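You operate a simulated robot arm through the tools that you are given. There is no shell and no other tool. Be economical: measure what you need, move in short steps, check, and stop when the job is done.

The job below is to be done with a simulated robot arm. You get a single attempt, and the scene is never put back.

Task
Press the scan key three times. Take the white rubber block and put it on top of the white magic sign. Open the green drawer, take the purple letter tile that says "j" from the seat of the posing stool and leave it in the wide bay of the green drawer and shut the drawer again. Stack the box that says "key tags" from the packing table top on top of the box marked "clips". Put the blue letter tile marked "y" from the packing table top on the ledge before the deep crate. Take the green charger and leave it on the clear front of the round table. Switch the reel power switch on. Put the white flash battery on top of the purple battery pack. Switch the right charger switch on. Take the purple lint pad and leave it on the packing table top. Take the white sponge and leave it on the purple-topped cable cover. Press the plate tray key to switch it on. Pull the booth service drawer open. The order is free. Set down upright: white flash battery.

Only the result counts: the job must be done as asked and must still hold three seconds after the hand-in. Knocking over, shifting, dropping, spilling or breaking anything else fails it. A push-on lid holds only when it is set on centred and level and pressed home; a screw cap is set on level and turned clockwise until tight.

Robot
A 6-joint arm with a two-finger parallel gripper on a trunk, on a base that drives. Base frame: it is fixed to the floor where the robot stands at the start and does not move with it; the origin is under the middle of the robot, x ahead of it, y to its left, z up; the surface under the hand at the start is at about z = 0.85. Lengths are in m, angles in degrees, forces in N, time in s.
With the tool pointing down near the work surface it reaches from about 0.32 to 0.7 m from the robot's upright axis, wherever it stands. Its first joint turns from -166.0 to 166.0 degrees. Places, roughly: blue letter tile [1.5, -2.75, 0.75]; booth service drawer [-1.4, 1, 0.7]; cards box, clips box, pale box [1.75, -2.75, 0.75]; clear front of the round table (32x24 cm) [-1.44, -1.56, 0.72]; green charger [-3, 2.25, 0.75]; green drawer [-2.9, 2.4, 0.7]; magic sign [0.75, -0.25, 0.75]; packing table top [1.7, -2.9, 0.8]; plate tray key [1.3, -2.9, 0.8]; purple battery pack [0.5, 0.5, 0.25]; purple letter tile [0.5, -1, 0.75]; purple lint pad (5x9x3 cm) [-0.4, -3.1, 0.9]; purple-topped cable cover [2.5, -2, 0.25]; reel power switch [-1.2, -2.9, 0.2]; right charger switch [-0.8, -2.7, 1.5]; scan key [0.5, 0, 0.9]; something (38x25 cm) [2.46, -2.76, 0.8]; white flash battery [-1.25, -2.75, 1]; white rubber block (4x4x3 cm) [0.6, -0.6, 0.9]; white sponge (5x9x4 cm) [2.3, -2.4, 0.2]; wide bay of the green drawer [-2.9, 2.4, 0.6]. Payload 4.1 kg.
The tool frame sits at the grasp point between the pads (the TCP): z along the fingers, y along the line on which they close. The tips reach 0.023 m beyond it. Largest opening 0.094 m; finger width 0.038, thickness 0.01; the body of the gripper, 0.054 by 0.096 m, starts 0.039 m behind the TCP.
Orientation is told as [roll, pitch, yaw] about the base's x, y, z axes, in that order, counted from this pose: with the fingers straight down and closing along the base's y, the tool's x points along the base's -x, its y along +y and its z along -z.

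Tools
- The arm moves only by the tool drive_tool. Its argument "motion" is text: rows parted by semicolons, each of 7 numbers parted by spaces: the turn, a rotation vector about the base's x, y, z in units of 90 degrees (1.0 is 90 degrees), then the shift along the base's x, y, z in units of 100 mm (1.0 is 100 mm), then the opening, from 0 (shut) to 1 (fully open). In form: rx ry rz tx ty tz gripper; .... A call has 1 to 20 rows; each row is the pose to reach, as a shift and turn from the pose commanded when the call began. A call with a number of a shift or a turn outside -1 to 1 is refused whole. Each row takes 0.2 s and may step no farther than 0.05 m and 8.6 degrees from the row before; otherwise, or with a gripper value out of range, the whole call is refused. A pose out of reach is approached as far as the arm can. The call stops where the force on the tool passes 40 N (or 10 N more than at its start, if that is more) or the arm is blocked; 0.2 s more then pass. Each finger travels about 0.045 m/s and halts on what it meets, pressing with about 30 N; the grip force reading is that of the motor and also rises with nothing between the fingers. The clock runs only during rows and for 0.2 s after the last one: add rows that repeat a pose to give the fingers time. The reply holds the time, the measured pose of the TCP, the force on the tool along the base axes, the opening and the grip force, in the units named above and with some noise, with the torque about the TCP (base axes, N m) and any sound that the robot's microphone picked up.
- Cameras (640 x 400 px; columns grow to the right, rows downward): "scene" is now at [0.0209, 0.1427, 1.4873]; the picture's right is [-0.29, -0.96, 0.00], its down [-0.67, 0.20, -0.71] and it looks along [0.68, -0.20, -0.70] (base axes); focal length 233 px, centre (320, 200). "wrist" rides on the gripper at [0.086, 0.016, -0.074] in the tool frame; the picture's right is [-0.18, 0.98, 0.00], its down [-0.58, -0.11, -0.81] and it looks along [-0.79, -0.15, 0.59] (tool axes); focal length 243 px, centre (320, 200). There is no depth. A picture from a camera that has moved, and an enlarged one, comes with that camera's place and axes in the base frame and with its lens.
- get_image(camera): a new picture of that camera. It takes no simulated time.
- raise_lower(by): slides the trunk up (or, below 0, down) by that many m; the arm and the scene camera ride with it, the base frame stays. It gives what a move gives, with no picture.
- steer(legs): drives the robot by 1 to 6 legs, each [ahead, turn to the left] in m and degrees, along the robot's own axes; the way and the turn of a leg run together, so that a leg with both is an arc; at most 1.5 m and 180 degrees a leg. The arm and the cameras ride along, it lands a little off, and it stops where it bumps. It gives what a move gives.
- pan_tilt(pan, tilt): turns the head with the scene camera to pan (to the left, within 155 degrees either way) and tilt (down, from -29 to 69), counted from straight ahead of the robot. It gives what a move gives.
- enlarge(camera, box): a new picture of the part [left, top, right, bottom] of that camera's present view, enlarged. It takes no simulated time.
- close_job(): hands the job in; it is judged then, once.

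Work in short steps. Places have to be worked out from the pictures, the camera data and where the tool is seen: move nearer, look again, correct. Check each grasp and each placing, and mend what went wrong. You have 556 turns and 360 pictures in all, those below and enlarged ones among them. Open the gripper and draw the arm clear of the work before you hand the job in, unless the task says otherwise; then end with one line.

The tools are called after "Call:" as name(argument=value, ...) on one line, values as JSON. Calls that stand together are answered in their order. drive_tool: Moves the arm, as the interface text tells. Its arguments: {"type":"object","properties":{"motion":{"type":"string"}},"required":["motion"]} The other tools are called the same way: raise_lower (by) slides the trunk up or down; steer (legs) drives the base; pan_tilt (pan, tilt) turns the head that bears the scene camera; get_image (camera) takes a picture; enlarge (camera, box) takes an enlarged picture of a part of a camera's view; close_job () hands the job in.

At the start:

```text
time: 0.0
position: [0.3834, -0.1942, 1.1995]
ee_rot: [0.0, 0.0, 0.0]
contact_force: [-0.7, 0.3, -0.2]
moment: [0.01, -0.02, -0.02]
grip_width: 0.094
grip_force: 0.0
trunk travel left (down, up): [-0.45, 0.14]
robot x, y, heading: [0.0006, 0.0006, 0.1]
head pan, tilt: [-16.7, 44.6]
```

scene: 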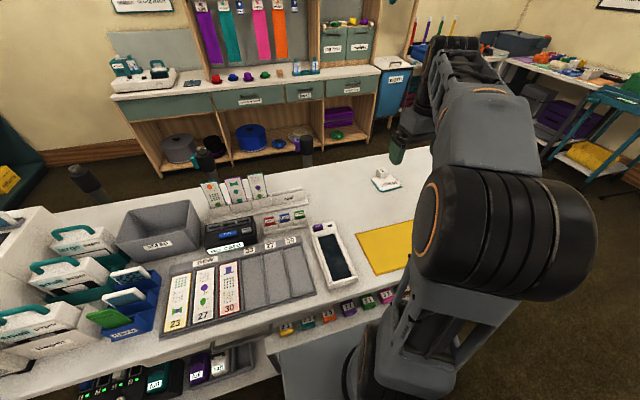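
wrist: 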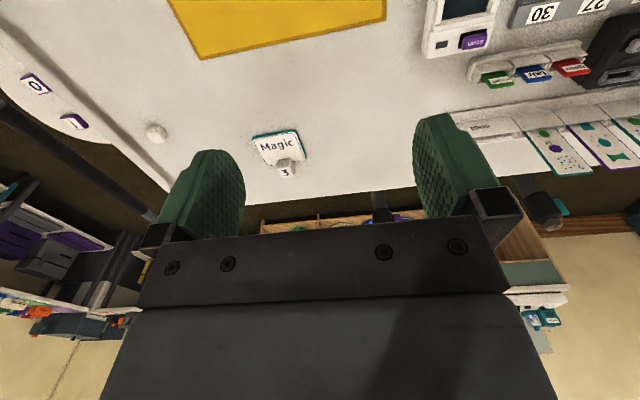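

I start by looking closely at the scan device and the counter.

Call:
enlarge(camera="scene", box=[240, 140, 440, 300])

Call:
enlarge(camera="wrist", box=[240, 0, 560, 200])

```text
2.50 times, centred on (340, 220) of scene
camera zoom: at [0.0209, 0.1427, 1.4873], right [-0.29, -0.96, 0.0], down [-0.67, 0.2, -0.71], along [0.68, -0.2, -0.7], focal length 583 px, centre (270, 150)
```

zoom: 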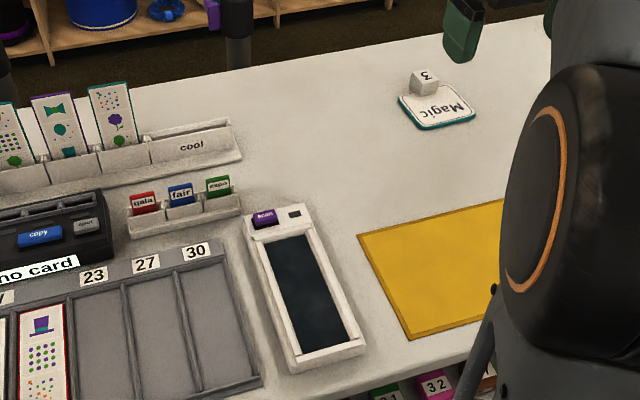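

```text
2.00 times, centred on (400, 100) of wrist
camera zoom: at [0.2978, -0.1778, 1.2731], right [0.18, 0.98, 0.0], down [0.58, -0.11, 0.81], along [0.79, -0.15, -0.59], focal length 485 px, centre (160, 400)
```

zoom: 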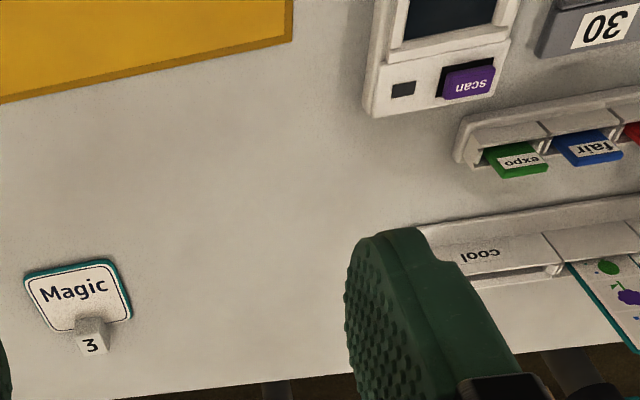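

The scan key triangulates to about (0.485, 0.014, 0.880). I turn the fingers by 90°, shut them and move over it.

Call:
drive_tool(motion="0 0 0.09 0.1 0.1 -0.05 0.8; 0 0 0.18 0.2 0.2 -0.1 0.6; 0 0 0.27 0.3 0.3 -0.2 0.4; 0 0 0.36 0.4 0.4 -0.3 0.2; 0 0 0.45 0.5 0.5 -0.4 0; 0 0 0.54 0.6 0.6 -0.5 0; 0 0 0.63 0.7 0.7 -0.6 0; 0 0 0.72 0.8 0.8 -0.7 0; 0 0 0.81 0.9 0.9 -0.8 0; 0 0 0.9 1 1 -0.9 0; 0 0 0.99 1 1 -1 0; 0 0 1 1 1 -1 0")

```text
time: 2.6
position: [0.4832, -0.0934, 1.0989]
ee_rot: [0.0, 0.1, 90.2]
contact_force: [-0.4, 0.1, 0.6]
moment: [-0.03, -0.01, 0.0]
grip_width: 0.0
grip_force: 29.7
trunk travel left (down, up): [-0.45, 0.14]
robot x, y, heading: [-0.0011, 0.0012, 0.0]
head pan, tilt: [-16.7, 44.6]
```

Moving on to just above the key.

Call:
drive_tool(motion="0 0 0 0 0.4 -0.3 0; 0 0 0 0 0.8 -0.6 0; 0 0 0 0 1 -1 0; 0 0 0 0 1 -1 0")

Call:
drive_tool(motion="0 0 0 0.02 0.06 -0.3 0; 0 0 0 0.02 0.07 -0.65 0; 0 0 0 0.02 0.07 -0.65 0")

Call:
get_image(camera="wrist")

Call:
get_image(camera="scene")

```text
time: 3.6
position: [0.4816, 0.0079, 0.9988]
ee_rot: [0.0, 0.0, 90.0]
contact_force: [-0.2, 0.4, 1.2]
moment: [-0.04, 0.01, -0.01]
grip_width: 0.0
grip_force: 30.2
trunk travel left (down, up): [-0.45, 0.14]
robot x, y, heading: [0.0004, 0.0012, 0.1]
head pan, tilt: [-16.7, 44.6]
```

```text
time: 4.4
position: [0.4835, 0.0153, 0.9349]
ee_rot: [0.0, 0.1, 90.0]
contact_force: [-0.2, -0.5, 0.8]
moment: [0.01, -0.02, 0.0]
grip_width: 0.0003
grip_force: 30.4
trunk travel left (down, up): [-0.45, 0.14]
robot x, y, heading: [0.0031, -0.001, 0.1]
head pan, tilt: [-16.7, 44.6]
```

```text
355 pictures are left
camera wrist: at [0.4688, -0.0735, 1.0079], right [-0.98, 0.18, 0.0], down [0.11, 0.58, 0.81], along [0.15, 0.79, -0.59], focal length 243 px, centre (320, 200)
```

wrist: 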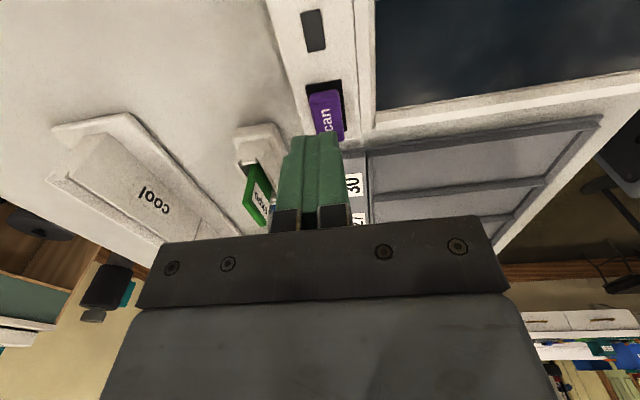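

```text
354 pictures are left
camera scene: at [0.0211, 0.1428, 1.4873], right [-0.29, -0.96, 0.0], down [-0.67, 0.2, -0.71], along [0.68, -0.2, -0.7], focal length 233 px, centre (320, 200)
```

scene: 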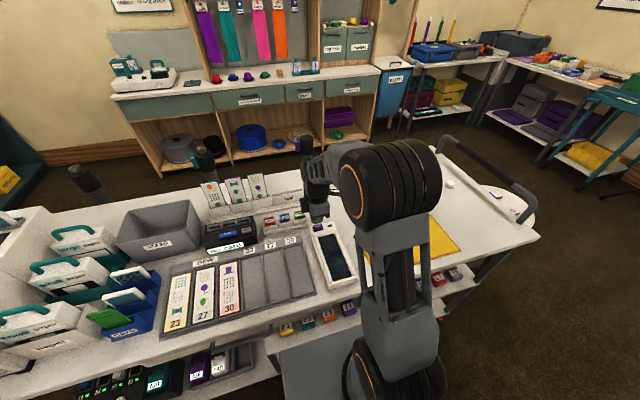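

The key is under the tips. I press slowly and watch for a click.

Call:
drive_tool(motion="0 0 0 -0.01 -0.03 -0.1 0; 0 0 0 -0.01 -0.03 -0.2 0; 0 0 0 -0.01 -0.03 -0.26 0; 0 0 0 -0.01 -0.03 -0.3 0; 0 0 0 -0.01 -0.03 -0.34 0; 0 0 0 -0.01 -0.03 -0.38 0; 0 0 0 -0.01 -0.03 -0.42 0")

```text
time: 5.4
position: [0.4841, 0.0094, 0.9125]
ee_rot: [-0.6, 0.1, 90.1]
contact_force: [-11.8, 0.4, 25.3]
moment: [0.02, 0.33, -0.02]
grip_width: 0.0003
grip_force: 29.7
trunk travel left (down, up): [-0.45, 0.14]
robot x, y, heading: [0.0001, -0.0009, -0.1]
head pan, tilt: [-16.7, 44.6]
heard: click
stopped in row 4: the force on the tool passed its limit at 45 N (the readings are from after the stop); the commanded pose is now the measured one
```

A click. I lift and check the device.

Call:
drive_tool(motion="0 0 0 0 0 0.1 0; 0 0 0 0 0 0.25 0; 0 0 0 0 0 0.25 0")

Call:
enlarge(camera="wrist", box=[220, 0, 420, 200])

Call:
enlarge(camera="scene", box=[270, 180, 370, 300])

```text
time: 6.2
position: [0.4867, 0.0112, 0.9338]
ee_rot: [-0.4, 0.0, 90.0]
contact_force: [0.7, 0.2, 0.1]
moment: [-0.03, 0.0, 0.03]
grip_width: 0.0
grip_force: 29.7
trunk travel left (down, up): [-0.45, 0.14]
robot x, y, heading: [-0.0006, 0.0028, 0.2]
head pan, tilt: [-16.7, 44.6]
```

```text
2.00 times, centred on (320, 100) of wrist
camera zoom: at [0.4699, -0.0763, 1.0079], right [-0.98, 0.18, -0.01], down [0.1, 0.58, 0.81], along [0.15, 0.79, -0.59], focal length 485 px, centre (320, 400)
```

zoom: 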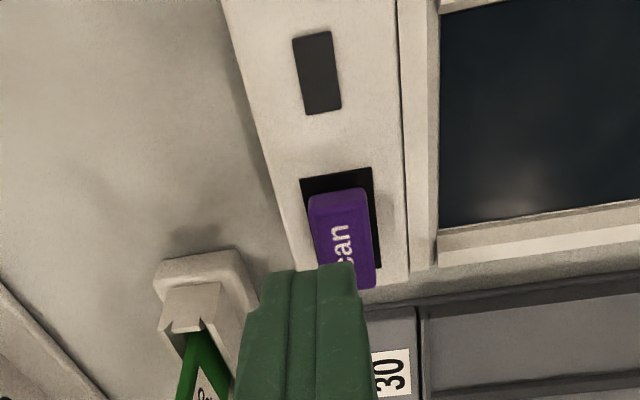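

```text
3.33 times, centred on (320, 240) of scene
camera zoom: at [0.0208, 0.1428, 1.4873], right [-0.29, -0.96, 0.0], down [-0.67, 0.2, -0.71], along [0.68, -0.2, -0.7], focal length 778 px, centre (320, 67)
```

zoom: 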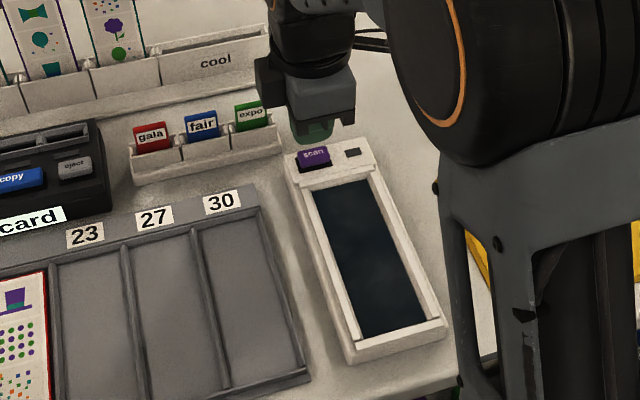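

Pressing the second time with the same centring.

Call:
drive_tool(motion="0 0 0 -0.03 0 -0.1 0; 0 0 0 -0.03 0 -0.16 0; 0 0 0 -0.03 0 -0.2 0; 0 0 0 -0.03 0 -0.23 0; 0 0 0 -0.03 0 -0.26 0; 0 0 0 -0.03 0 -0.29 0")

Call:
drive_tool(motion="0 0 0 0 0 0.1 0; 0 0 0 0 0 0.25 0; 0 0 0 0 0 0.25 0")

```text
time: 7.5
position: [0.4818, 0.0111, 0.9118]
ee_rot: [-1.2, 0.0, 90.0]
contact_force: [-11.8, 0.6, 24.2]
moment: [-0.03, 0.32, -0.04]
grip_width: 0.0002
grip_force: 30.2
trunk travel left (down, up): [-0.45, 0.14]
robot x, y, heading: [-0.0015, 0.0014, 0.0]
head pan, tilt: [-16.7, 44.6]
heard: click
stopped in row 6: the force on the tool passed its limit at 44 N (the readings are from after the stop); the commanded pose is now the measured one
```

```text
time: 8.3
position: [0.4854, 0.0101, 0.9335]
ee_rot: [-0.9, 0.0, 90.0]
contact_force: [0.2, -0.6, -0.2]
moment: [0.0, -0.03, 0.01]
grip_width: 0.0002
grip_force: 29.9
trunk travel left (down, up): [-0.45, 0.14]
robot x, y, heading: [-0.0005, 0.0011, 0.2]
head pan, tilt: [-16.7, 44.6]
```

Second click heard. Third press, then up.

Call:
drive_tool(motion="0 0 0 -0.03 0 -0.1 0; 0 0 0 -0.03 0 -0.16 0; 0 0 0 -0.03 0 -0.2 0; 0 0 0 -0.03 0 -0.23 0; 0 0 0 -0.03 0 -0.26 0; 0 0 0 -0.03 0 -0.29 0")

Call:
drive_tool(motion="0 0 0 0 0 0.2 0; 0 0 0 0 0 0.5 0.3; 0 0 0 0 0 0.8 0.6; 0 0 0 0 0 0.8 0.6")

Call:
enlarge(camera="scene", box=[270, 180, 370, 300])

```text
time: 9.7
position: [0.4818, 0.0109, 0.9124]
ee_rot: [-1.6, 0.1, 90.0]
contact_force: [-12.5, 0.8, 23.3]
moment: [-0.01, 0.38, -0.01]
grip_width: 0.0
grip_force: 30.1
trunk travel left (down, up): [-0.45, 0.14]
robot x, y, heading: [-0.0017, -0.0021, 0.1]
head pan, tilt: [-16.7, 44.6]
heard: click
stopped in row 6: the force on the tool passed its limit at 44 N (the readings are from after the stop); the commanded pose is now the measured one
```

```text
time: 10.7
position: [0.4837, 0.0102, 0.9895]
ee_rot: [-1.4, 0.0, 90.0]
contact_force: [-0.5, -0.2, -0.6]
moment: [0.0, 0.01, -0.01]
grip_width: 0.0564
grip_force: 0.1
trunk travel left (down, up): [-0.45, 0.14]
robot x, y, heading: [0.0008, -0.0028, 0.2]
head pan, tilt: [-16.7, 44.6]
```

```text
3.33 times, centred on (320, 240) of scene
camera zoom: at [0.0205, 0.1428, 1.4873], right [-0.29, -0.96, 0.0], down [-0.67, 0.2, -0.71], along [0.68, -0.2, -0.7], focal length 778 px, centre (320, 67)
```

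zoom: 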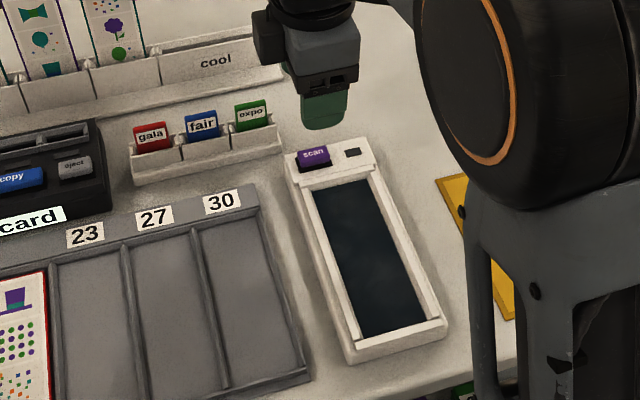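

Three clicks are done. Now I look toward the white rubber block and the magic sign.

Call:
pan_tilt(pan=-40, tilt=45)

Call:
get_image(camera="scene")

```text
time: 11.6
position: [0.4844, 0.011, 0.99]
ee_rot: [-1.4, 0.0, 90.0]
contact_force: [0.2, 0.0, 0.3]
moment: [0.01, 0.01, -0.04]
grip_width: 0.0564
grip_force: 0.0
trunk travel left (down, up): [-0.45, 0.14]
robot x, y, heading: [0.0014, -0.0001, 0.0]
head pan, tilt: [-40.0, 45.0]
```

```text
350 pictures are left
camera scene: at [0.0048, 0.1141, 1.4868], right [-0.64, -0.77, 0.0], down [-0.54, 0.45, -0.71], along [0.54, -0.45, -0.71], focal length 233 px, centre (320, 200)
```

scene: 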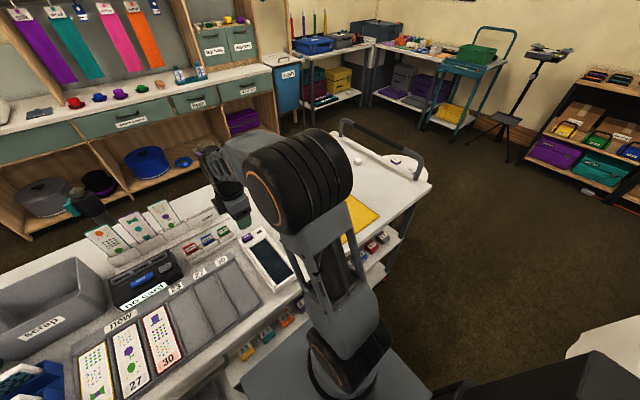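

The block is beyond reach from here (0.79 m). I lift, turn right 90° and drive ahead along the table's edge.

Call:
drive_tool(motion="0 0 0 0 0 0.4 0.6; 0 0 0 0 0 0.8 0.8; 0 0 0 0 0 1 1; 0 0 0 0 0 1 1")

Call:
steer(legs=[[0, -90]])

Call:
pan_tilt(pan=30, tilt=45)

Call:
get_image(camera="scene")

Call:
get_image(camera="wrist")

```text
time: 12.6
position: [0.4845, 0.0102, 1.089]
ee_rot: [-1.3, 0.0, 90.0]
contact_force: [0.4, -0.4, 0.7]
moment: [-0.02, 0.04, -0.01]
grip_width: 0.0939
grip_force: 0.1
trunk travel left (down, up): [-0.45, 0.14]
robot x, y, heading: [-0.0033, 0.0005, 0.0]
head pan, tilt: [-40.0, 45.0]
```

```text
time: 13.8
position: [0.4822, -0.0385, 1.0897]
ee_rot: [-1.4, 0.0, 84.3]
contact_force: [-0.3, 0.3, -0.4]
moment: [0.01, -0.01, -0.01]
grip_width: 0.094
grip_force: 0.1
trunk travel left (down, up): [-0.45, 0.14]
robot x, y, heading: [-0.0003, -0.0024, -5.6]
head pan, tilt: [-40.0, 45.0]
stopped in leg 1: the robot was blocked; the commanded pose is now the measured one
```

```text
time: 15.2
position: [0.4825, -0.0381, 1.0894]
ee_rot: [-1.4, 0.0, 84.3]
contact_force: [0.7, 0.0, -0.2]
moment: [-0.01, 0.0, 0.01]
grip_width: 0.0938
grip_force: 0.0
trunk travel left (down, up): [-0.45, 0.14]
robot x, y, heading: [-0.0026, -0.0014, -5.5]
head pan, tilt: [30.0, 45.0]
```

```text
349 pictures are left
camera scene: at [0.0314, 0.2051, 1.4868], right [0.41, -0.91, 0.0], down [-0.64, -0.29, -0.71], along [0.64, 0.29, -0.71], focal length 233 px, centre (320, 200)
```

scene: 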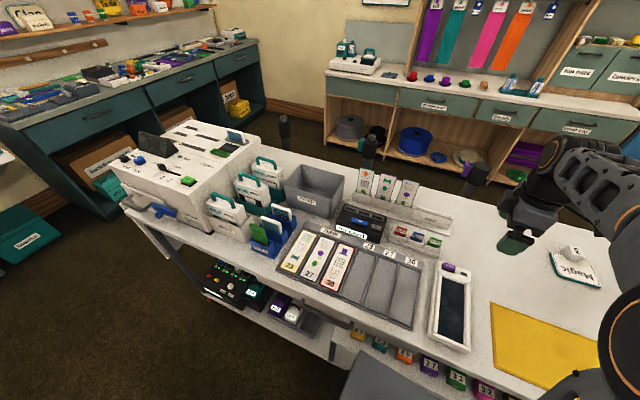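

```text
348 pictures are left
camera wrist: at [0.4554, -0.1234, 1.163], right [-0.96, 0.28, -0.02], down [0.15, 0.57, 0.81], along [0.24, 0.77, -0.59], focal length 243 px, centre (320, 200)
```

wrist: 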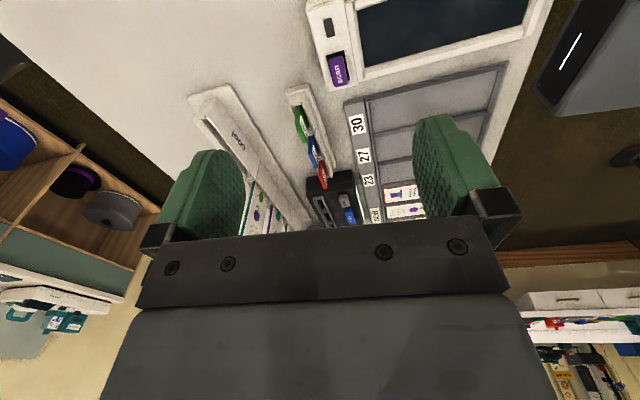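

The base touches the table when it turns, so I'll back off first. Checking what is behind.

Call:
pan_tilt(pan=-150, tilt=30)

Call:
get_image(camera="scene")

Call:
pan_tilt(pan=150, tilt=30)

Call:
get_image(camera="scene")

```text
time: 17.9
position: [0.4813, -0.0369, 1.0884]
ee_rot: [-1.4, 0.0, 84.3]
contact_force: [1.1, 0.1, 0.5]
moment: [0.0, 0.02, 0.02]
grip_width: 0.094
grip_force: 0.1
trunk travel left (down, up): [-0.45, 0.14]
robot x, y, heading: [0.0, 0.0032, -5.9]
head pan, tilt: [-150.0, 30.0]
```

```text
347 pictures are left
camera scene: at [-0.125, 0.1341, 1.5094], right [-0.41, 0.91, 0.0], down [0.46, 0.21, -0.87], along [-0.79, -0.36, -0.5], focal length 233 px, centre (320, 200)
```

scene: 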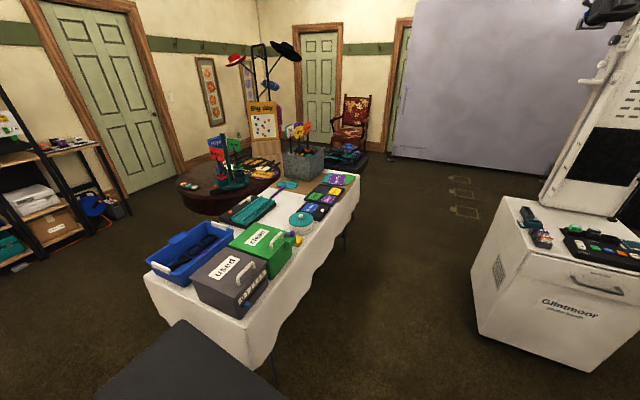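

```text
time: 22.0
position: [0.4823, -0.0384, 1.0887]
ee_rot: [-1.4, 0.1, 84.2]
contact_force: [-0.1, -0.2, -0.5]
moment: [-0.05, 0.0, -0.02]
grip_width: 0.0939
grip_force: 0.0
trunk travel left (down, up): [-0.45, 0.14]
robot x, y, heading: [-0.0023, 0.0016, -5.8]
head pan, tilt: [150.0, 30.0]
```

```text
346 pictures are left
camera scene: at [-0.1163, 0.2241, 1.5094], right [0.58, 0.81, 0.0], down [0.41, -0.29, -0.87], along [-0.7, 0.5, -0.5], focal length 233 px, centre (320, 200)
```

scene: 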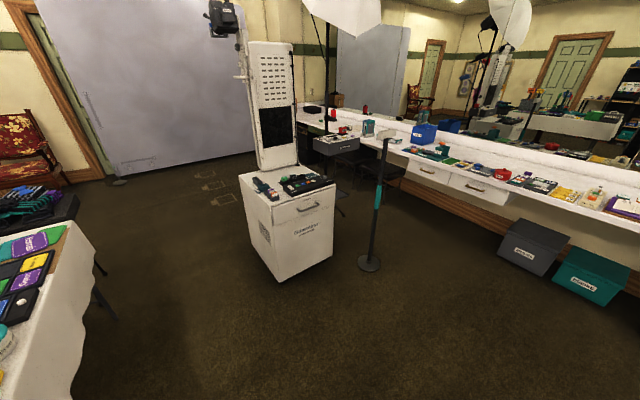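

A table with a cloth stands behind-right. I check the base's own footprint before moving.

Call:
pan_tilt(pan=-90, tilt=69)

Call:
get_image(camera="scene")

Call:
pan_tilt(pan=-150, tilt=69)

Call:
get_image(camera="scene")

```text
time: 25.4
position: [0.4818, -0.0394, 1.0889]
ee_rot: [-1.3, 0.0, 84.3]
contact_force: [0.4, 1.2, -0.2]
moment: [-0.02, 0.01, -0.03]
grip_width: 0.0938
grip_force: 0.1
trunk travel left (down, up): [-0.45, 0.14]
robot x, y, heading: [-0.003, -0.0021, -5.6]
head pan, tilt: [-90.0, 68.8]
```

```text
345 pictures are left
camera scene: at [-0.0481, 0.1158, 1.4579], right [-1.0, 0.1, 0.0], down [0.09, 0.93, -0.36], along [-0.04, -0.36, -0.93], focal length 233 px, centre (320, 200)
```

scene: 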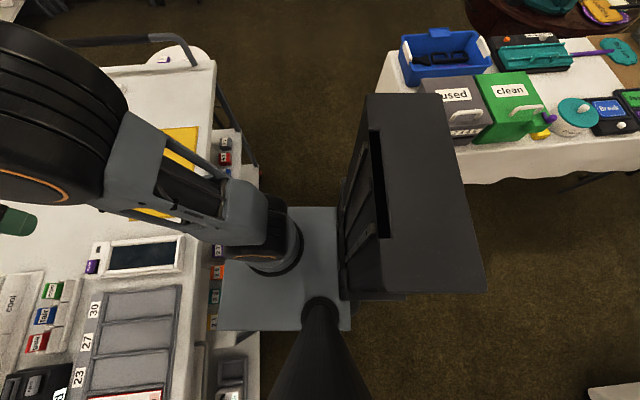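

```text
time: 26.7
position: [0.4812, -0.0382, 1.0878]
ee_rot: [-1.4, 0.0, 84.1]
contact_force: [0.0, -0.3, 0.3]
moment: [-0.01, 0.01, 0.0]
grip_width: 0.094
grip_force: 0.0
trunk travel left (down, up): [-0.45, 0.14]
robot x, y, heading: [-0.0022, -0.0013, -5.8]
head pan, tilt: [-150.0, 68.8]
```

```text
344 pictures are left
camera scene: at [-0.0936, 0.1483, 1.4579], right [-0.41, 0.91, 0.0], down [0.85, 0.39, -0.36], along [-0.33, -0.15, -0.93], focal length 233 px, centre (320, 200)
```

scene: 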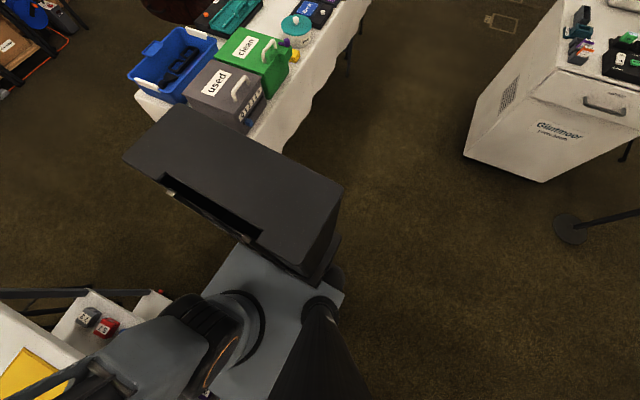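

The body is narrow; gap between cart and cloth table is about 0.7 m. I back off to the free side, come ahead in an S and re-dock about 0.3 m to the right, with the trunk raised for clearance.

Call:
raise_lower(by=0.1)

Call:
steer(legs=[[-0.06, 0], [-0.3, -60]])

Call:
pan_tilt(pan=0, tilt=50)

Call:
get_image(camera="scene")

```text
time: 28.1
position: [0.4822, -0.0385, 1.1884]
ee_rot: [-1.5, 0.1, 84.2]
contact_force: [-0.3, -0.8, -1.0]
moment: [0.0, -0.04, 0.0]
grip_width: 0.0939
grip_force: 0.0
trunk travel left (down, up): [-0.55, 0.04]
robot x, y, heading: [0.0002, -0.0026, -5.5]
head pan, tilt: [-150.0, 68.8]
```

```text
time: 31.7
position: [-0.0859, -0.2658, 1.1889]
ee_rot: [-1.4, -0.1, 24.3]
contact_force: [0.4, 0.5, -0.4]
moment: [-0.01, -0.01, 0.01]
grip_width: 0.094
grip_force: 0.0
trunk travel left (down, up): [-0.55, 0.04]
robot x, y, heading: [-0.2948, 0.1728, -65.4]
head pan, tilt: [-150.0, 68.8]
```

```text
time: 34.0
position: [-0.0854, -0.2654, 1.1885]
ee_rot: [-1.4, 0.0, 24.3]
contact_force: [0.2, -0.5, -0.6]
moment: [0.0, 0.04, -0.04]
grip_width: 0.0937
grip_force: 0.0
trunk travel left (down, up): [-0.55, 0.04]
robot x, y, heading: [-0.2979, 0.1735, -65.7]
head pan, tilt: [0.0, 50.0]
```

```text
343 pictures are left
camera scene: at [-0.1342, 0.2253, 1.5799], right [-0.91, -0.42, 0.0], down [-0.32, 0.7, -0.64], along [0.27, -0.58, -0.77], focal length 233 px, centre (320, 200)
```

scene: 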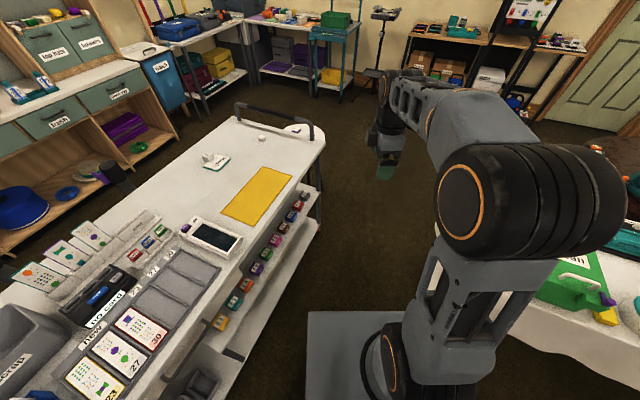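

The way is clear. I drive forward along the gap and turn back to face the cart.

Call:
steer(legs=[[0.45, 0], [0.12, 66]])

Call:
get_image(camera="scene")

Call:
get_image(camera="wrist")

```text
time: 39.6
position: [0.4737, -0.2851, 1.1899]
ee_rot: [-1.3, 0.1, 90.4]
contact_force: [-0.4, 0.2, 0.9]
moment: [-0.01, -0.04, -0.02]
grip_width: 0.094
grip_force: 0.0
trunk travel left (down, up): [-0.55, 0.04]
robot x, y, heading: [-0.012, -0.2986, 0.9]
head pan, tilt: [0.0, 50.0]
```

```text
342 pictures are left
camera scene: at [0.0065, -0.1325, 1.5798], right [0.01, -1.0, 0.0], down [-0.77, -0.01, -0.64], along [0.64, 0.01, -0.77], focal length 233 px, centre (320, 200)
```

scene: 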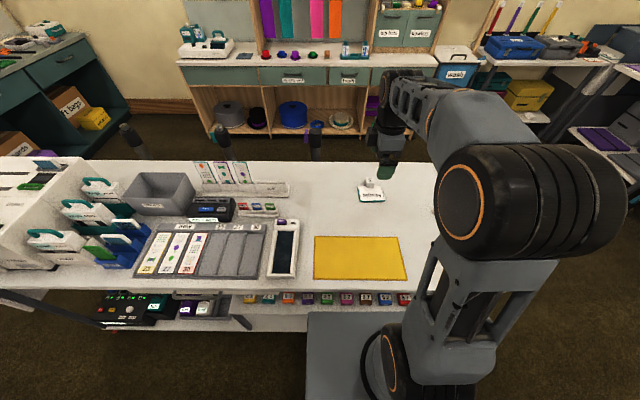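

```text
341 pictures are left
camera wrist: at [0.4567, -0.3722, 1.263], right [-0.98, 0.18, -0.02], down [0.09, 0.58, 0.81], along [0.16, 0.79, -0.59], focal length 243 px, centre (320, 200)
```

wrist: 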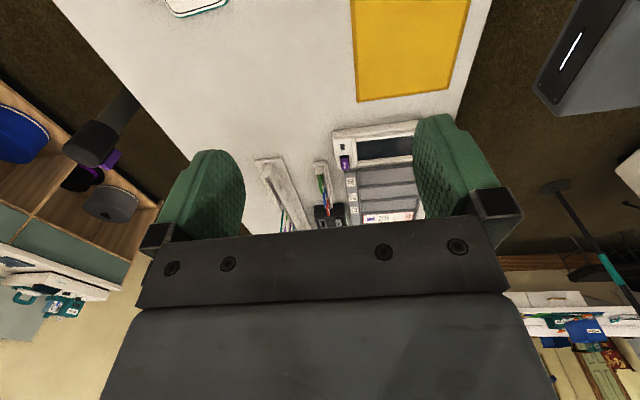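

Docked well. I rotate the tool back to yaw 0 and move toward the block.

Call:
drive_tool(motion="0 0 -0.09 -0.1 -0.1 0 1; 0 0 -0.18 -0.2 -0.2 0 1; 0 0 -0.27 -0.2 -0.3 0 1; 0 0 -0.36 -0.2 -0.4 0 1; 0 0 -0.45 -0.2 -0.5 0 1; 0 0 -0.54 -0.2 -0.6 0 1; 0 0 -0.63 -0.2 -0.7 0 1; 0 0 -0.72 -0.2 -0.8 0 1; 0 0 -0.81 -0.2 -0.9 0 1; 0 0 -0.9 -0.2 -1 0 1; 0 0 -0.99 -0.2 -1 0 1; 0 0 -1 -0.2 -1 0 1")

Call:
drive_tool(motion="0 0 0 0 -0.4 -0.4 1; 0 0 0 0 -0.8 -0.8 1; 0 0 0 0 -1 -1 1; 0 0 0 0 -1 -1 1")

Call:
get_image(camera="wrist")

```text
time: 42.2
position: [0.4545, -0.3846, 1.1902]
ee_rot: [-1.4, -0.1, 0.3]
contact_force: [-0.1, -0.4, 0.4]
moment: [-0.01, -0.03, -0.02]
grip_width: 0.0941
grip_force: 0.0
trunk travel left (down, up): [-0.55, 0.04]
robot x, y, heading: [-0.0092, -0.2985, 1.0]
head pan, tilt: [0.0, 50.0]
```

```text
refused: row 1 steps farther than a row can; nothing moved
```

```text
340 pictures are left
camera wrist: at [0.3676, -0.3684, 1.2628], right [0.18, 0.98, -0.02], down [0.58, -0.09, 0.81], along [0.79, -0.16, -0.59], focal length 243 px, centre (320, 200)
```

wrist: 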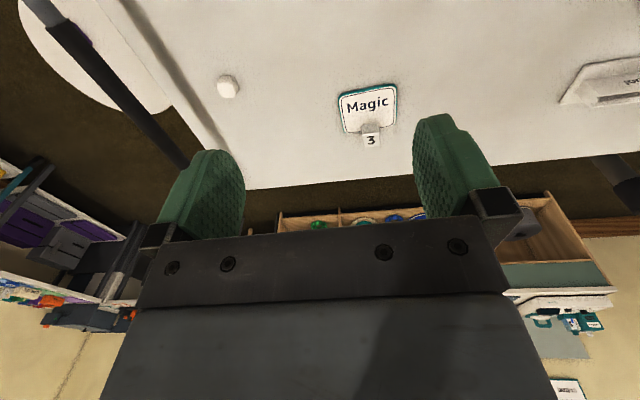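

I zoom in on the sign and block to see their shapes.

Call:
enlarge(camera="wrist", box=[200, 50, 420, 170])

Call:
enlarge(camera="scene", box=[340, 160, 420, 210])

```text
2.91 times, centred on (310, 110) of wrist
camera zoom: at [0.3676, -0.3684, 1.2628], right [0.18, 0.98, -0.02], down [0.58, -0.09, 0.81], along [0.79, -0.16, -0.59], focal length 706 px, centre (349, 462)
```

zoom: 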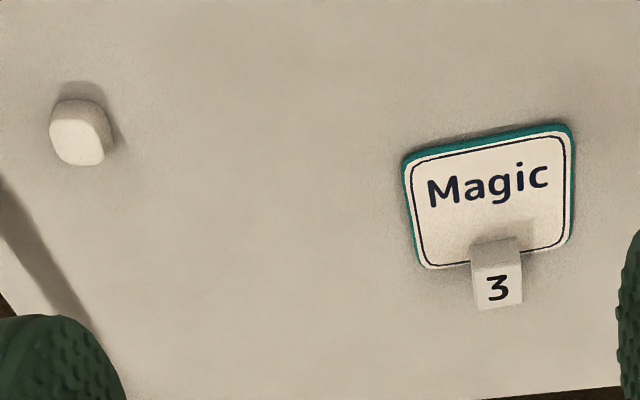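

```text
8.00 times, centred on (380, 185) of scene
camera zoom: at [0.0065, -0.1326, 1.5799], right [0.01, -1.0, 0.0], down [-0.77, -0.01, -0.64], along [0.64, 0.01, -0.77], focal length 1867 px, centre (-160, 320)
```

zoom: 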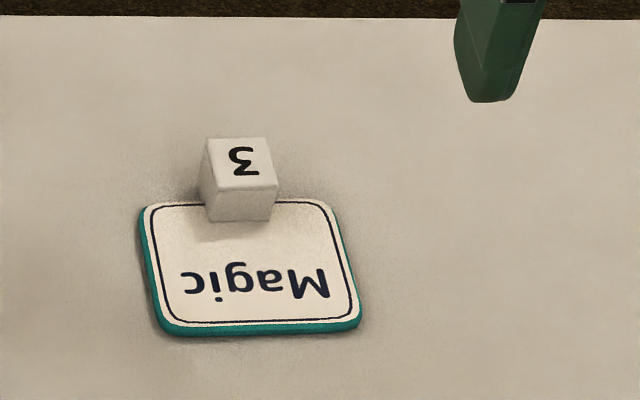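

Block at about (0.549, -0.565); sign centre at about (0.637, -0.335), the cube standing behind its far edge. I go above the block.

Call:
drive_tool(motion="0.008 0 0 0.2 -0.3 -0.3 1; 0.016 0 0 0.4 -0.6 -0.6 1; 0.016 0 0 0.6 -0.9 -0.8 1; 0.016 0 0 0.7 -1 -1 1; 0.016 0 0 0.7 -1 -1 1")

Call:
drive_tool(motion="0 0 0 0.05 -0.4 -0.25 1; 0 0 0 0.15 -0.8 -0.5 1; 0 0 0 0.25 -0.8 -0.9 1; 0 0 0 0.25 -0.8 -0.9 1")

Call:
get_image(camera="wrist")

```text
time: 43.4
position: [0.5234, -0.4854, 1.0901]
ee_rot: [0.0, -0.1, 0.5]
contact_force: [-1.1, 0.6, -0.2]
moment: [-0.03, 0.01, 0.02]
grip_width: 0.0942
grip_force: 0.1
trunk travel left (down, up): [-0.55, 0.04]
robot x, y, heading: [-0.0096, -0.2971, 0.7]
head pan, tilt: [0.0, 50.0]
```

```text
time: 44.4
position: [0.5496, -0.5637, 0.999]
ee_rot: [0.1, -0.1, 0.4]
contact_force: [0.7, 0.3, 0.5]
moment: [0.0, 0.0, 0.03]
grip_width: 0.0944
grip_force: 0.0
trunk travel left (down, up): [-0.55, 0.04]
robot x, y, heading: [-0.0153, -0.2983, 0.8]
head pan, tilt: [0.0, 50.0]
```

```text
337 pictures are left
camera wrist: at [0.462, -0.5499, 1.0728], right [0.18, 0.98, 0.0], down [0.58, -0.11, 0.81], along [0.79, -0.14, -0.59], focal length 243 px, centre (320, 200)
```

wrist: 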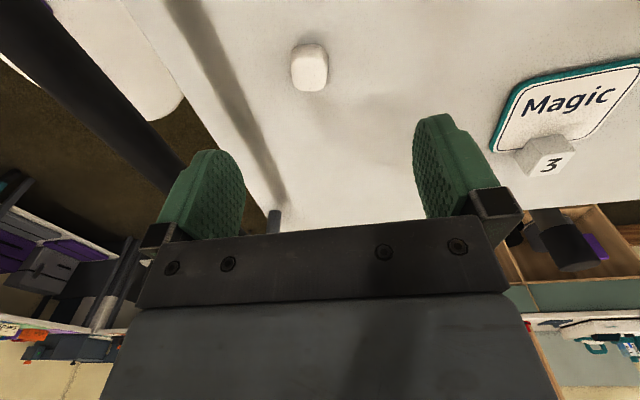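

The block sits near (0.555, -0.574), turned about -10°. I align, descend and grip.

Call:
drive_tool(motion="0 0 -0.06 0.03 -0.05 -0.3 1; 0 0 -0.11 0.06 -0.1 -0.6 1; 0 0 -0.11 0.06 -0.1 -0.9 1; 0 0 -0.11 0.06 -0.1 -0.9 1")

Call:
get_image(camera="wrist")

```text
time: 45.4
position: [0.554, -0.5758, 0.9083]
ee_rot: [0.1, -0.1, -9.5]
contact_force: [0.4, 0.1, 0.7]
moment: [0.01, -0.01, 0.01]
grip_width: 0.0942
grip_force: 0.1
trunk travel left (down, up): [-0.55, 0.04]
robot x, y, heading: [-0.01, -0.2994, 0.4]
head pan, tilt: [0.0, 50.0]
```

```text
336 pictures are left
camera wrist: at [0.4718, -0.5456, 0.983], right [0.34, 0.94, 0.0], down [0.55, -0.2, 0.81], along [0.76, -0.28, -0.59], focal length 243 px, centre (320, 200)
```

wrist: 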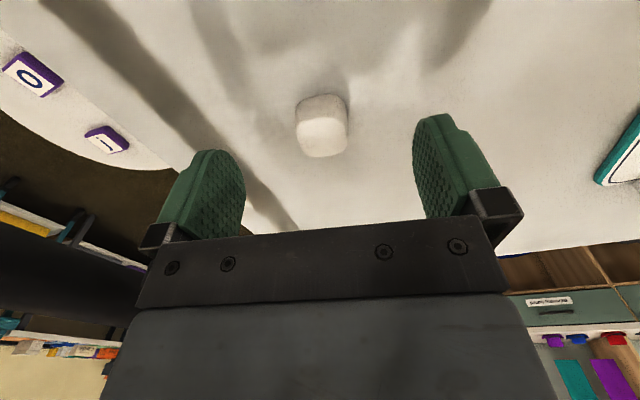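

Well centred; I lower to the block and close.

Call:
drive_tool(motion="0 0 0 0 0 -0.1 1; 0 0 0 0 0 -0.2 1; 0 0 0 0 0 -0.29 1; 0 0 0 0 0 -0.29 0.5; 0 0 0 0 0 -0.29 0.2; 0 0 0 0 0 -0.29 0.2; 0 0 0 0 0 -0.29 0.2; 0 0 0 0 0 -0.29 0.2; 0 0 0 0 0 -0.29 0.2")

```text
time: 47.4
position: [0.5558, -0.575, 0.8797]
ee_rot: [0.1, -0.1, -9.5]
contact_force: [-0.7, 0.0, -0.3]
moment: [-0.01, -0.05, -0.03]
grip_width: 0.028
grip_force: 30.0
trunk travel left (down, up): [-0.55, 0.04]
robot x, y, heading: [-0.0118, -0.2983, 0.7]
head pan, tilt: [0.0, 50.0]
```

Gripped at 28 mm. I lift and carry it toward the sign.

Call:
drive_tool(motion="0 0 0 0 0 0.4 0.2; 0 0 0 0 0.1 0.8 0.2; 0 0 0 0.1 0.4 0.8 0.2; 0 0 0.03 0.25 0.7 0.8 0.2; 0 0 0.06 0.4 1 0.8 0.2; 0 0 0.1 0.4 1 0.8 0.2")

Call:
drive_tool(motion="0 0 0 0.1 0.4 0 0.2; 0 0 0 0.2 0.8 0 0.2; 0 0 0 0.2 1 0 0.2; 0 0 0 0.2 1 0 0.2")

Call:
get_image(camera="wrist")

Call:
get_image(camera="scene")

```text
time: 48.8
position: [0.5949, -0.475, 0.9605]
ee_rot: [0.2, 0.1, -0.5]
contact_force: [-0.2, 0.7, -0.9]
moment: [-0.02, -0.03, -0.05]
grip_width: 0.0279
grip_force: 29.6
trunk travel left (down, up): [-0.55, 0.04]
robot x, y, heading: [-0.0125, -0.2957, 0.9]
head pan, tilt: [0.0, 50.0]
```

```text
time: 49.8
position: [0.6159, -0.3733, 0.9607]
ee_rot: [0.1, -0.2, -0.6]
contact_force: [-0.4, -0.1, -0.9]
moment: [-0.02, 0.0, -0.01]
grip_width: 0.0275
grip_force: 29.9
trunk travel left (down, up): [-0.55, 0.04]
robot x, y, heading: [-0.0132, -0.2967, 0.6]
head pan, tilt: [0.0, 50.0]
```

```text
335 pictures are left
camera wrist: at [0.5293, -0.3584, 1.035], right [0.19, 0.98, 0.0], down [0.58, -0.11, 0.81], along [0.79, -0.15, -0.59], focal length 243 px, centre (320, 200)
```

wrist: 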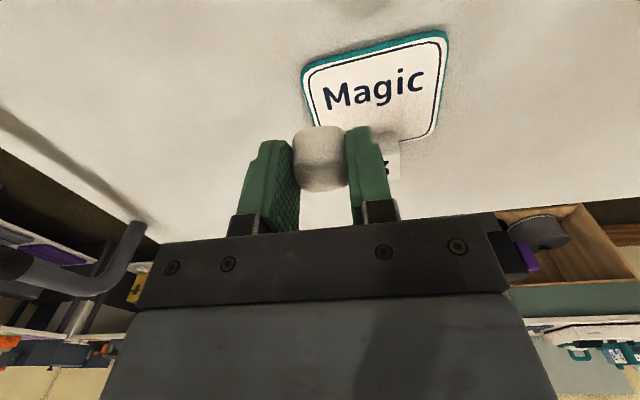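

```text
334 pictures are left
camera scene: at [0.0065, -0.1326, 1.5799], right [0.01, -1.0, 0.0], down [-0.77, -0.01, -0.64], along [0.64, 0.01, -0.77], focal length 233 px, centre (320, 200)
```

scene: 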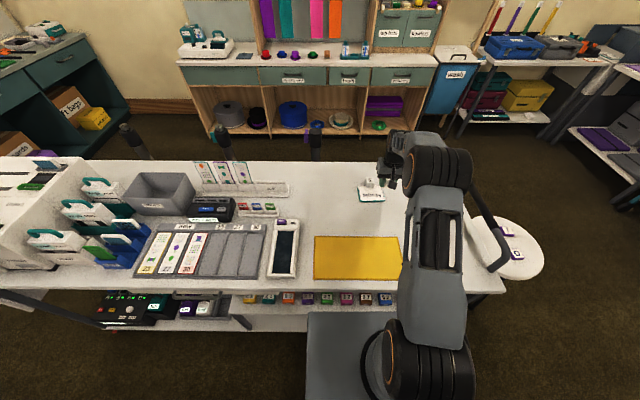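

Sign centre estimated (0.631, -0.336). I move over its front-middle and lower until contact.

Call:
drive_tool(motion="0 0 0 0.08 0.36 0 0.2; 0 0 0 0.08 0.36 -0.3 0.2; 0 0 0 0.08 0.36 -0.5 0.2; 0 0 0 0.08 0.36 -0.6 0.2; 0 0 0 0.08 0.36 -0.63 0.2; 0 0 0 0.08 0.36 -0.65 0.2; 0 0 0 0.08 0.36 -0.66 0.2; 0 0 0 0.08 0.36 -0.67 0.2; 0 0 0 0.08 0.36 -0.68 0.2")

Call:
get_image(camera="wrist")

```text
time: 51.8
position: [0.6229, -0.3395, 0.8931]
ee_rot: [0.1, -0.1, -0.5]
contact_force: [0.0, -1.3, 0.1]
moment: [0.02, 0.01, -0.02]
grip_width: 0.0279
grip_force: 29.9
trunk travel left (down, up): [-0.55, 0.04]
robot x, y, heading: [-0.0135, -0.3, 0.7]
head pan, tilt: [0.0, 50.0]
```

```text
333 pictures are left
camera wrist: at [0.5367, -0.3226, 0.9663], right [0.19, 0.98, 0.0], down [0.58, -0.11, 0.81], along [0.79, -0.15, -0.59], focal length 243 px, centre (320, 200)
```

wrist: 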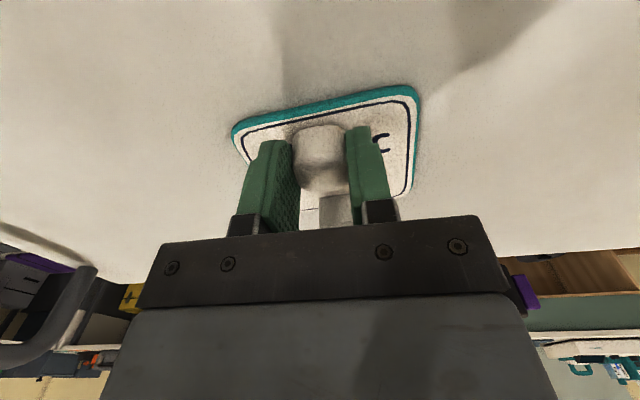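

Nearly down. I continue in small steps to contact, then release.

Call:
drive_tool(motion="0 0 0 0 0 -0.015 0.2; 0 0 0 0 0 -0.03 0.2; 0 0 0 0 0 -0.045 0.2; 0 0 0 0 0 -0.06 0.2")

```text
time: 52.8
position: [0.6234, -0.3387, 0.8885]
ee_rot: [0.0, -0.2, -0.5]
contact_force: [-1.0, 0.2, 9.0]
moment: [-0.03, -0.06, -0.05]
grip_width: 0.0274
grip_force: 30.3
trunk travel left (down, up): [-0.55, 0.04]
robot x, y, heading: [-0.0126, -0.3014, 1.1]
head pan, tilt: [0.0, 50.0]
```

In contact at 9 N. Releasing gently and lifting straight up.

Call:
drive_tool(motion="0 0 0 0 0 0.01 0.4; 0 0 0 0 0 0.01 0.7; 0 0 0 0 0 0.01 0.7; 0 0 0 0 0 0.01 0.7; 0 0 0 0 0 0.2 0.7; 0 0 0 0 0 0.5 0.7; 0 0 0 0 0 0.9 0.8; 0 0 0 -0.3 0 1 1; 0 0 0 -0.3 0 1 1")

Call:
get_image(camera="wrist")

```text
time: 54.8
position: [0.5931, -0.3397, 0.9855]
ee_rot: [0.1, 0.0, -0.5]
contact_force: [0.1, 0.4, -0.2]
moment: [-0.03, -0.01, -0.02]
grip_width: 0.094
grip_force: 0.0
trunk travel left (down, up): [-0.55, 0.04]
robot x, y, heading: [-0.0153, -0.3019, 0.6]
head pan, tilt: [0.0, 50.0]
```

```text
332 pictures are left
camera wrist: at [0.5067, -0.3239, 1.06], right [0.19, 0.98, 0.0], down [0.58, -0.11, 0.81], along [0.79, -0.15, -0.59], focal length 243 px, centre (320, 200)
```

wrist: 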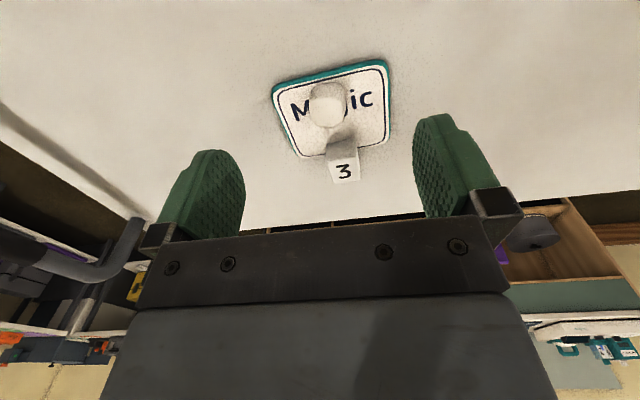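

Block rests on the sign. Next the booth service drawer: I tuck the arm, reverse out the way I came, and continue backward toward (-0.66, 0.94).

Call:
drive_tool(motion="0 0 0 -0.2 0 0.4 1; 0 0 0 -0.5 0 0.7 1; 0 0 0 -0.9 0 1 1; 0 0 0 -1 0 1 1; 0 0 0 -1 0 1 1")

Call:
steer(legs=[[-0.12, -66], [-0.45, 0], [-0.4, 0]])

Call:
pan_tilt(pan=-120, tilt=40)

Call:
get_image(camera="scene")

```text
time: 56.0
position: [0.4925, -0.3387, 1.0848]
ee_rot: [0.2, -0.1, -0.6]
contact_force: [0.9, 0.3, -0.4]
moment: [0.03, 0.02, -0.04]
grip_width: 0.094
grip_force: 0.1
trunk travel left (down, up): [-0.55, 0.04]
robot x, y, heading: [-0.0111, -0.2987, 0.7]
head pan, tilt: [0.0, 50.0]
```

```text
time: 63.8
position: [-0.2928, 0.0615, 1.0847]
ee_rot: [0.1, -0.1, -66.6]
contact_force: [1.0, -0.3, 0.8]
moment: [-0.02, 0.0, -0.01]
grip_width: 0.094
grip_force: 0.0
trunk travel left (down, up): [-0.55, 0.04]
robot x, y, heading: [-0.4611, 0.5381, -65.3]
head pan, tilt: [0.0, 50.0]
```

```text
time: 65.8
position: [-0.2921, 0.0612, 1.0852]
ee_rot: [0.1, -0.1, -66.7]
contact_force: [1.0, 0.7, 0.6]
moment: [0.01, -0.01, 0.01]
grip_width: 0.094
grip_force: 0.1
trunk travel left (down, up): [-0.55, 0.04]
robot x, y, heading: [-0.4611, 0.5365, -65.6]
head pan, tilt: [-120.0, 40.0]
```

```text
331 pictures are left
camera scene: at [-0.4142, 0.6696, 1.594], right [0.09, 1.0, 0.0], down [0.64, -0.06, -0.77], along [-0.76, 0.07, -0.64], focal length 233 px, centre (320, 200)
```

scene: 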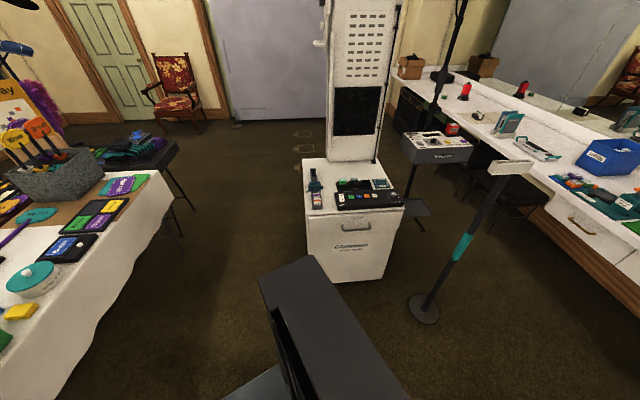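

The drawer handle is near (-1.33, 0.957, 0.59) on a face toward +x. I back up on and turn to face it.

Call:
steer(legs=[[-0.45, 0], [0, -115]])

Call:
pan_tilt(pan=0, tilt=50)

Call:
get_image(camera="scene")

Call:
get_image(camera="wrist")

```text
time: 73.2
position: [-1.1457, 0.9901, 1.0851]
ee_rot: [0.0, -0.1, 178.4]
contact_force: [-0.4, -0.5, -0.2]
moment: [-0.02, 0.02, -0.02]
grip_width: 0.0941
grip_force: 0.1
trunk travel left (down, up): [-0.55, 0.04]
robot x, y, heading: [-0.6413, 0.9375, 179.6]
head pan, tilt: [-120.0, 40.0]
```

```text
time: 75.2
position: [-1.1449, 0.9896, 1.0846]
ee_rot: [0.2, 0.0, 178.5]
contact_force: [-0.4, 0.4, -0.2]
moment: [0.02, -0.01, 0.05]
grip_width: 0.0937
grip_force: 0.1
trunk travel left (down, up): [-0.55, 0.04]
robot x, y, heading: [-0.643, 0.9403, 179.8]
head pan, tilt: [0.0, 50.0]
```

```text
330 pictures are left
camera scene: at [-0.6585, 0.7739, 1.5799], right [0.01, 1.0, 0.0], down [0.77, 0.0, -0.64], along [-0.64, 0.0, -0.77], focal length 233 px, centre (320, 200)
```

scene: 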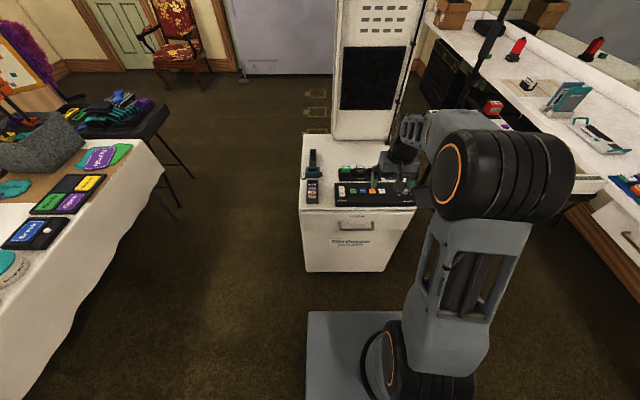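

```text
329 pictures are left
camera wrist: at [-1.0594, 0.9707, 1.1594], right [-0.21, -0.98, 0.0], down [-0.58, 0.13, 0.81], along [-0.79, 0.17, -0.59], focal length 243 px, centre (320, 200)
```

wrist: 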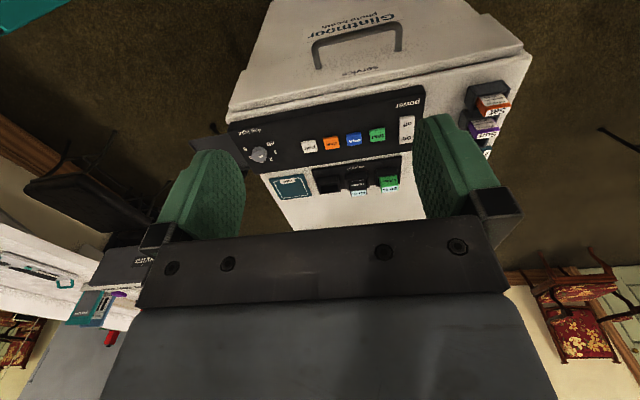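

The bow handle triangulates to about (-1.26, 0.938, 0.656). I rotate the gripper 90° so a finger can hook behind the bar, then lower and look from the side.

Call:
drive_tool(motion="0 0 0.09 0 -0.1 0 1; 0 0 0.18 0 -0.2 0 1; 0 0 0.27 0 -0.3 0 1; 0 0 0.36 0 -0.4 0 1; 0 0 0.45 0 -0.5 0 1; 0 0 0.54 0 -0.5 0 1; 0 0 0.63 0 -0.5 0 1; 0 0 0.72 0 -0.5 0 1; 0 0 0.81 0 -0.5 0 1; 0 0 0.9 0 -0.5 0 1; 0 0 0.99 0 -0.5 0 1; 0 0 1 0 -0.5 0 1")

Call:
raise_lower(by=-0.28)

Call:
get_image(camera="wrist")

Call:
get_image(camera="scene")

```text
time: 77.8
position: [-1.1446, 0.9398, 1.0858]
ee_rot: [0.1, -0.1, -91.3]
contact_force: [0.0, 0.0, 1.1]
moment: [0.01, 0.02, 0.02]
grip_width: 0.094
grip_force: 0.1
trunk travel left (down, up): [-0.55, 0.04]
robot x, y, heading: [-0.6423, 0.9397, 179.8]
head pan, tilt: [0.0, 50.0]
```

```text
time: 80.7
position: [-1.1459, 0.9395, 0.8039]
ee_rot: [0.1, -0.1, -91.5]
contact_force: [0.1, -0.3, -0.3]
moment: [-0.01, 0.0, 0.05]
grip_width: 0.0938
grip_force: 0.0
trunk travel left (down, up): [-0.27, 0.32]
robot x, y, heading: [-0.6449, 0.9389, 179.9]
head pan, tilt: [0.0, 50.0]
```

```text
328 pictures are left
camera wrist: at [-1.1269, 1.0249, 0.8791], right [0.98, -0.21, 0.0], down [-0.13, -0.58, 0.81], along [-0.17, -0.79, -0.59], focal length 243 px, centre (320, 200)
```

wrist: 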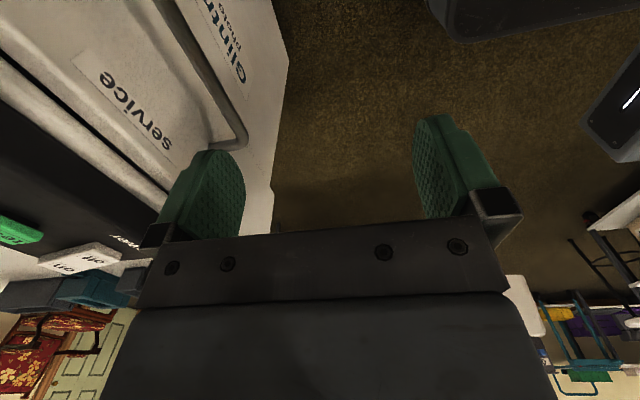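

```text
327 pictures are left
camera scene: at [-0.6585, 0.7739, 1.2999], right [0.01, 1.0, 0.0], down [0.77, 0.0, -0.64], along [-0.64, 0.0, -0.77], focal length 233 px, centre (320, 200)
```

scene: 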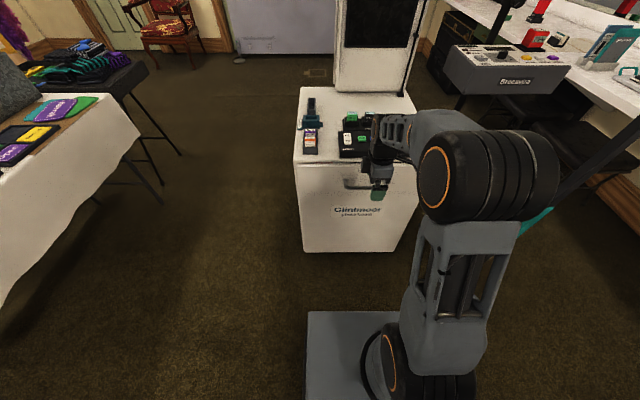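

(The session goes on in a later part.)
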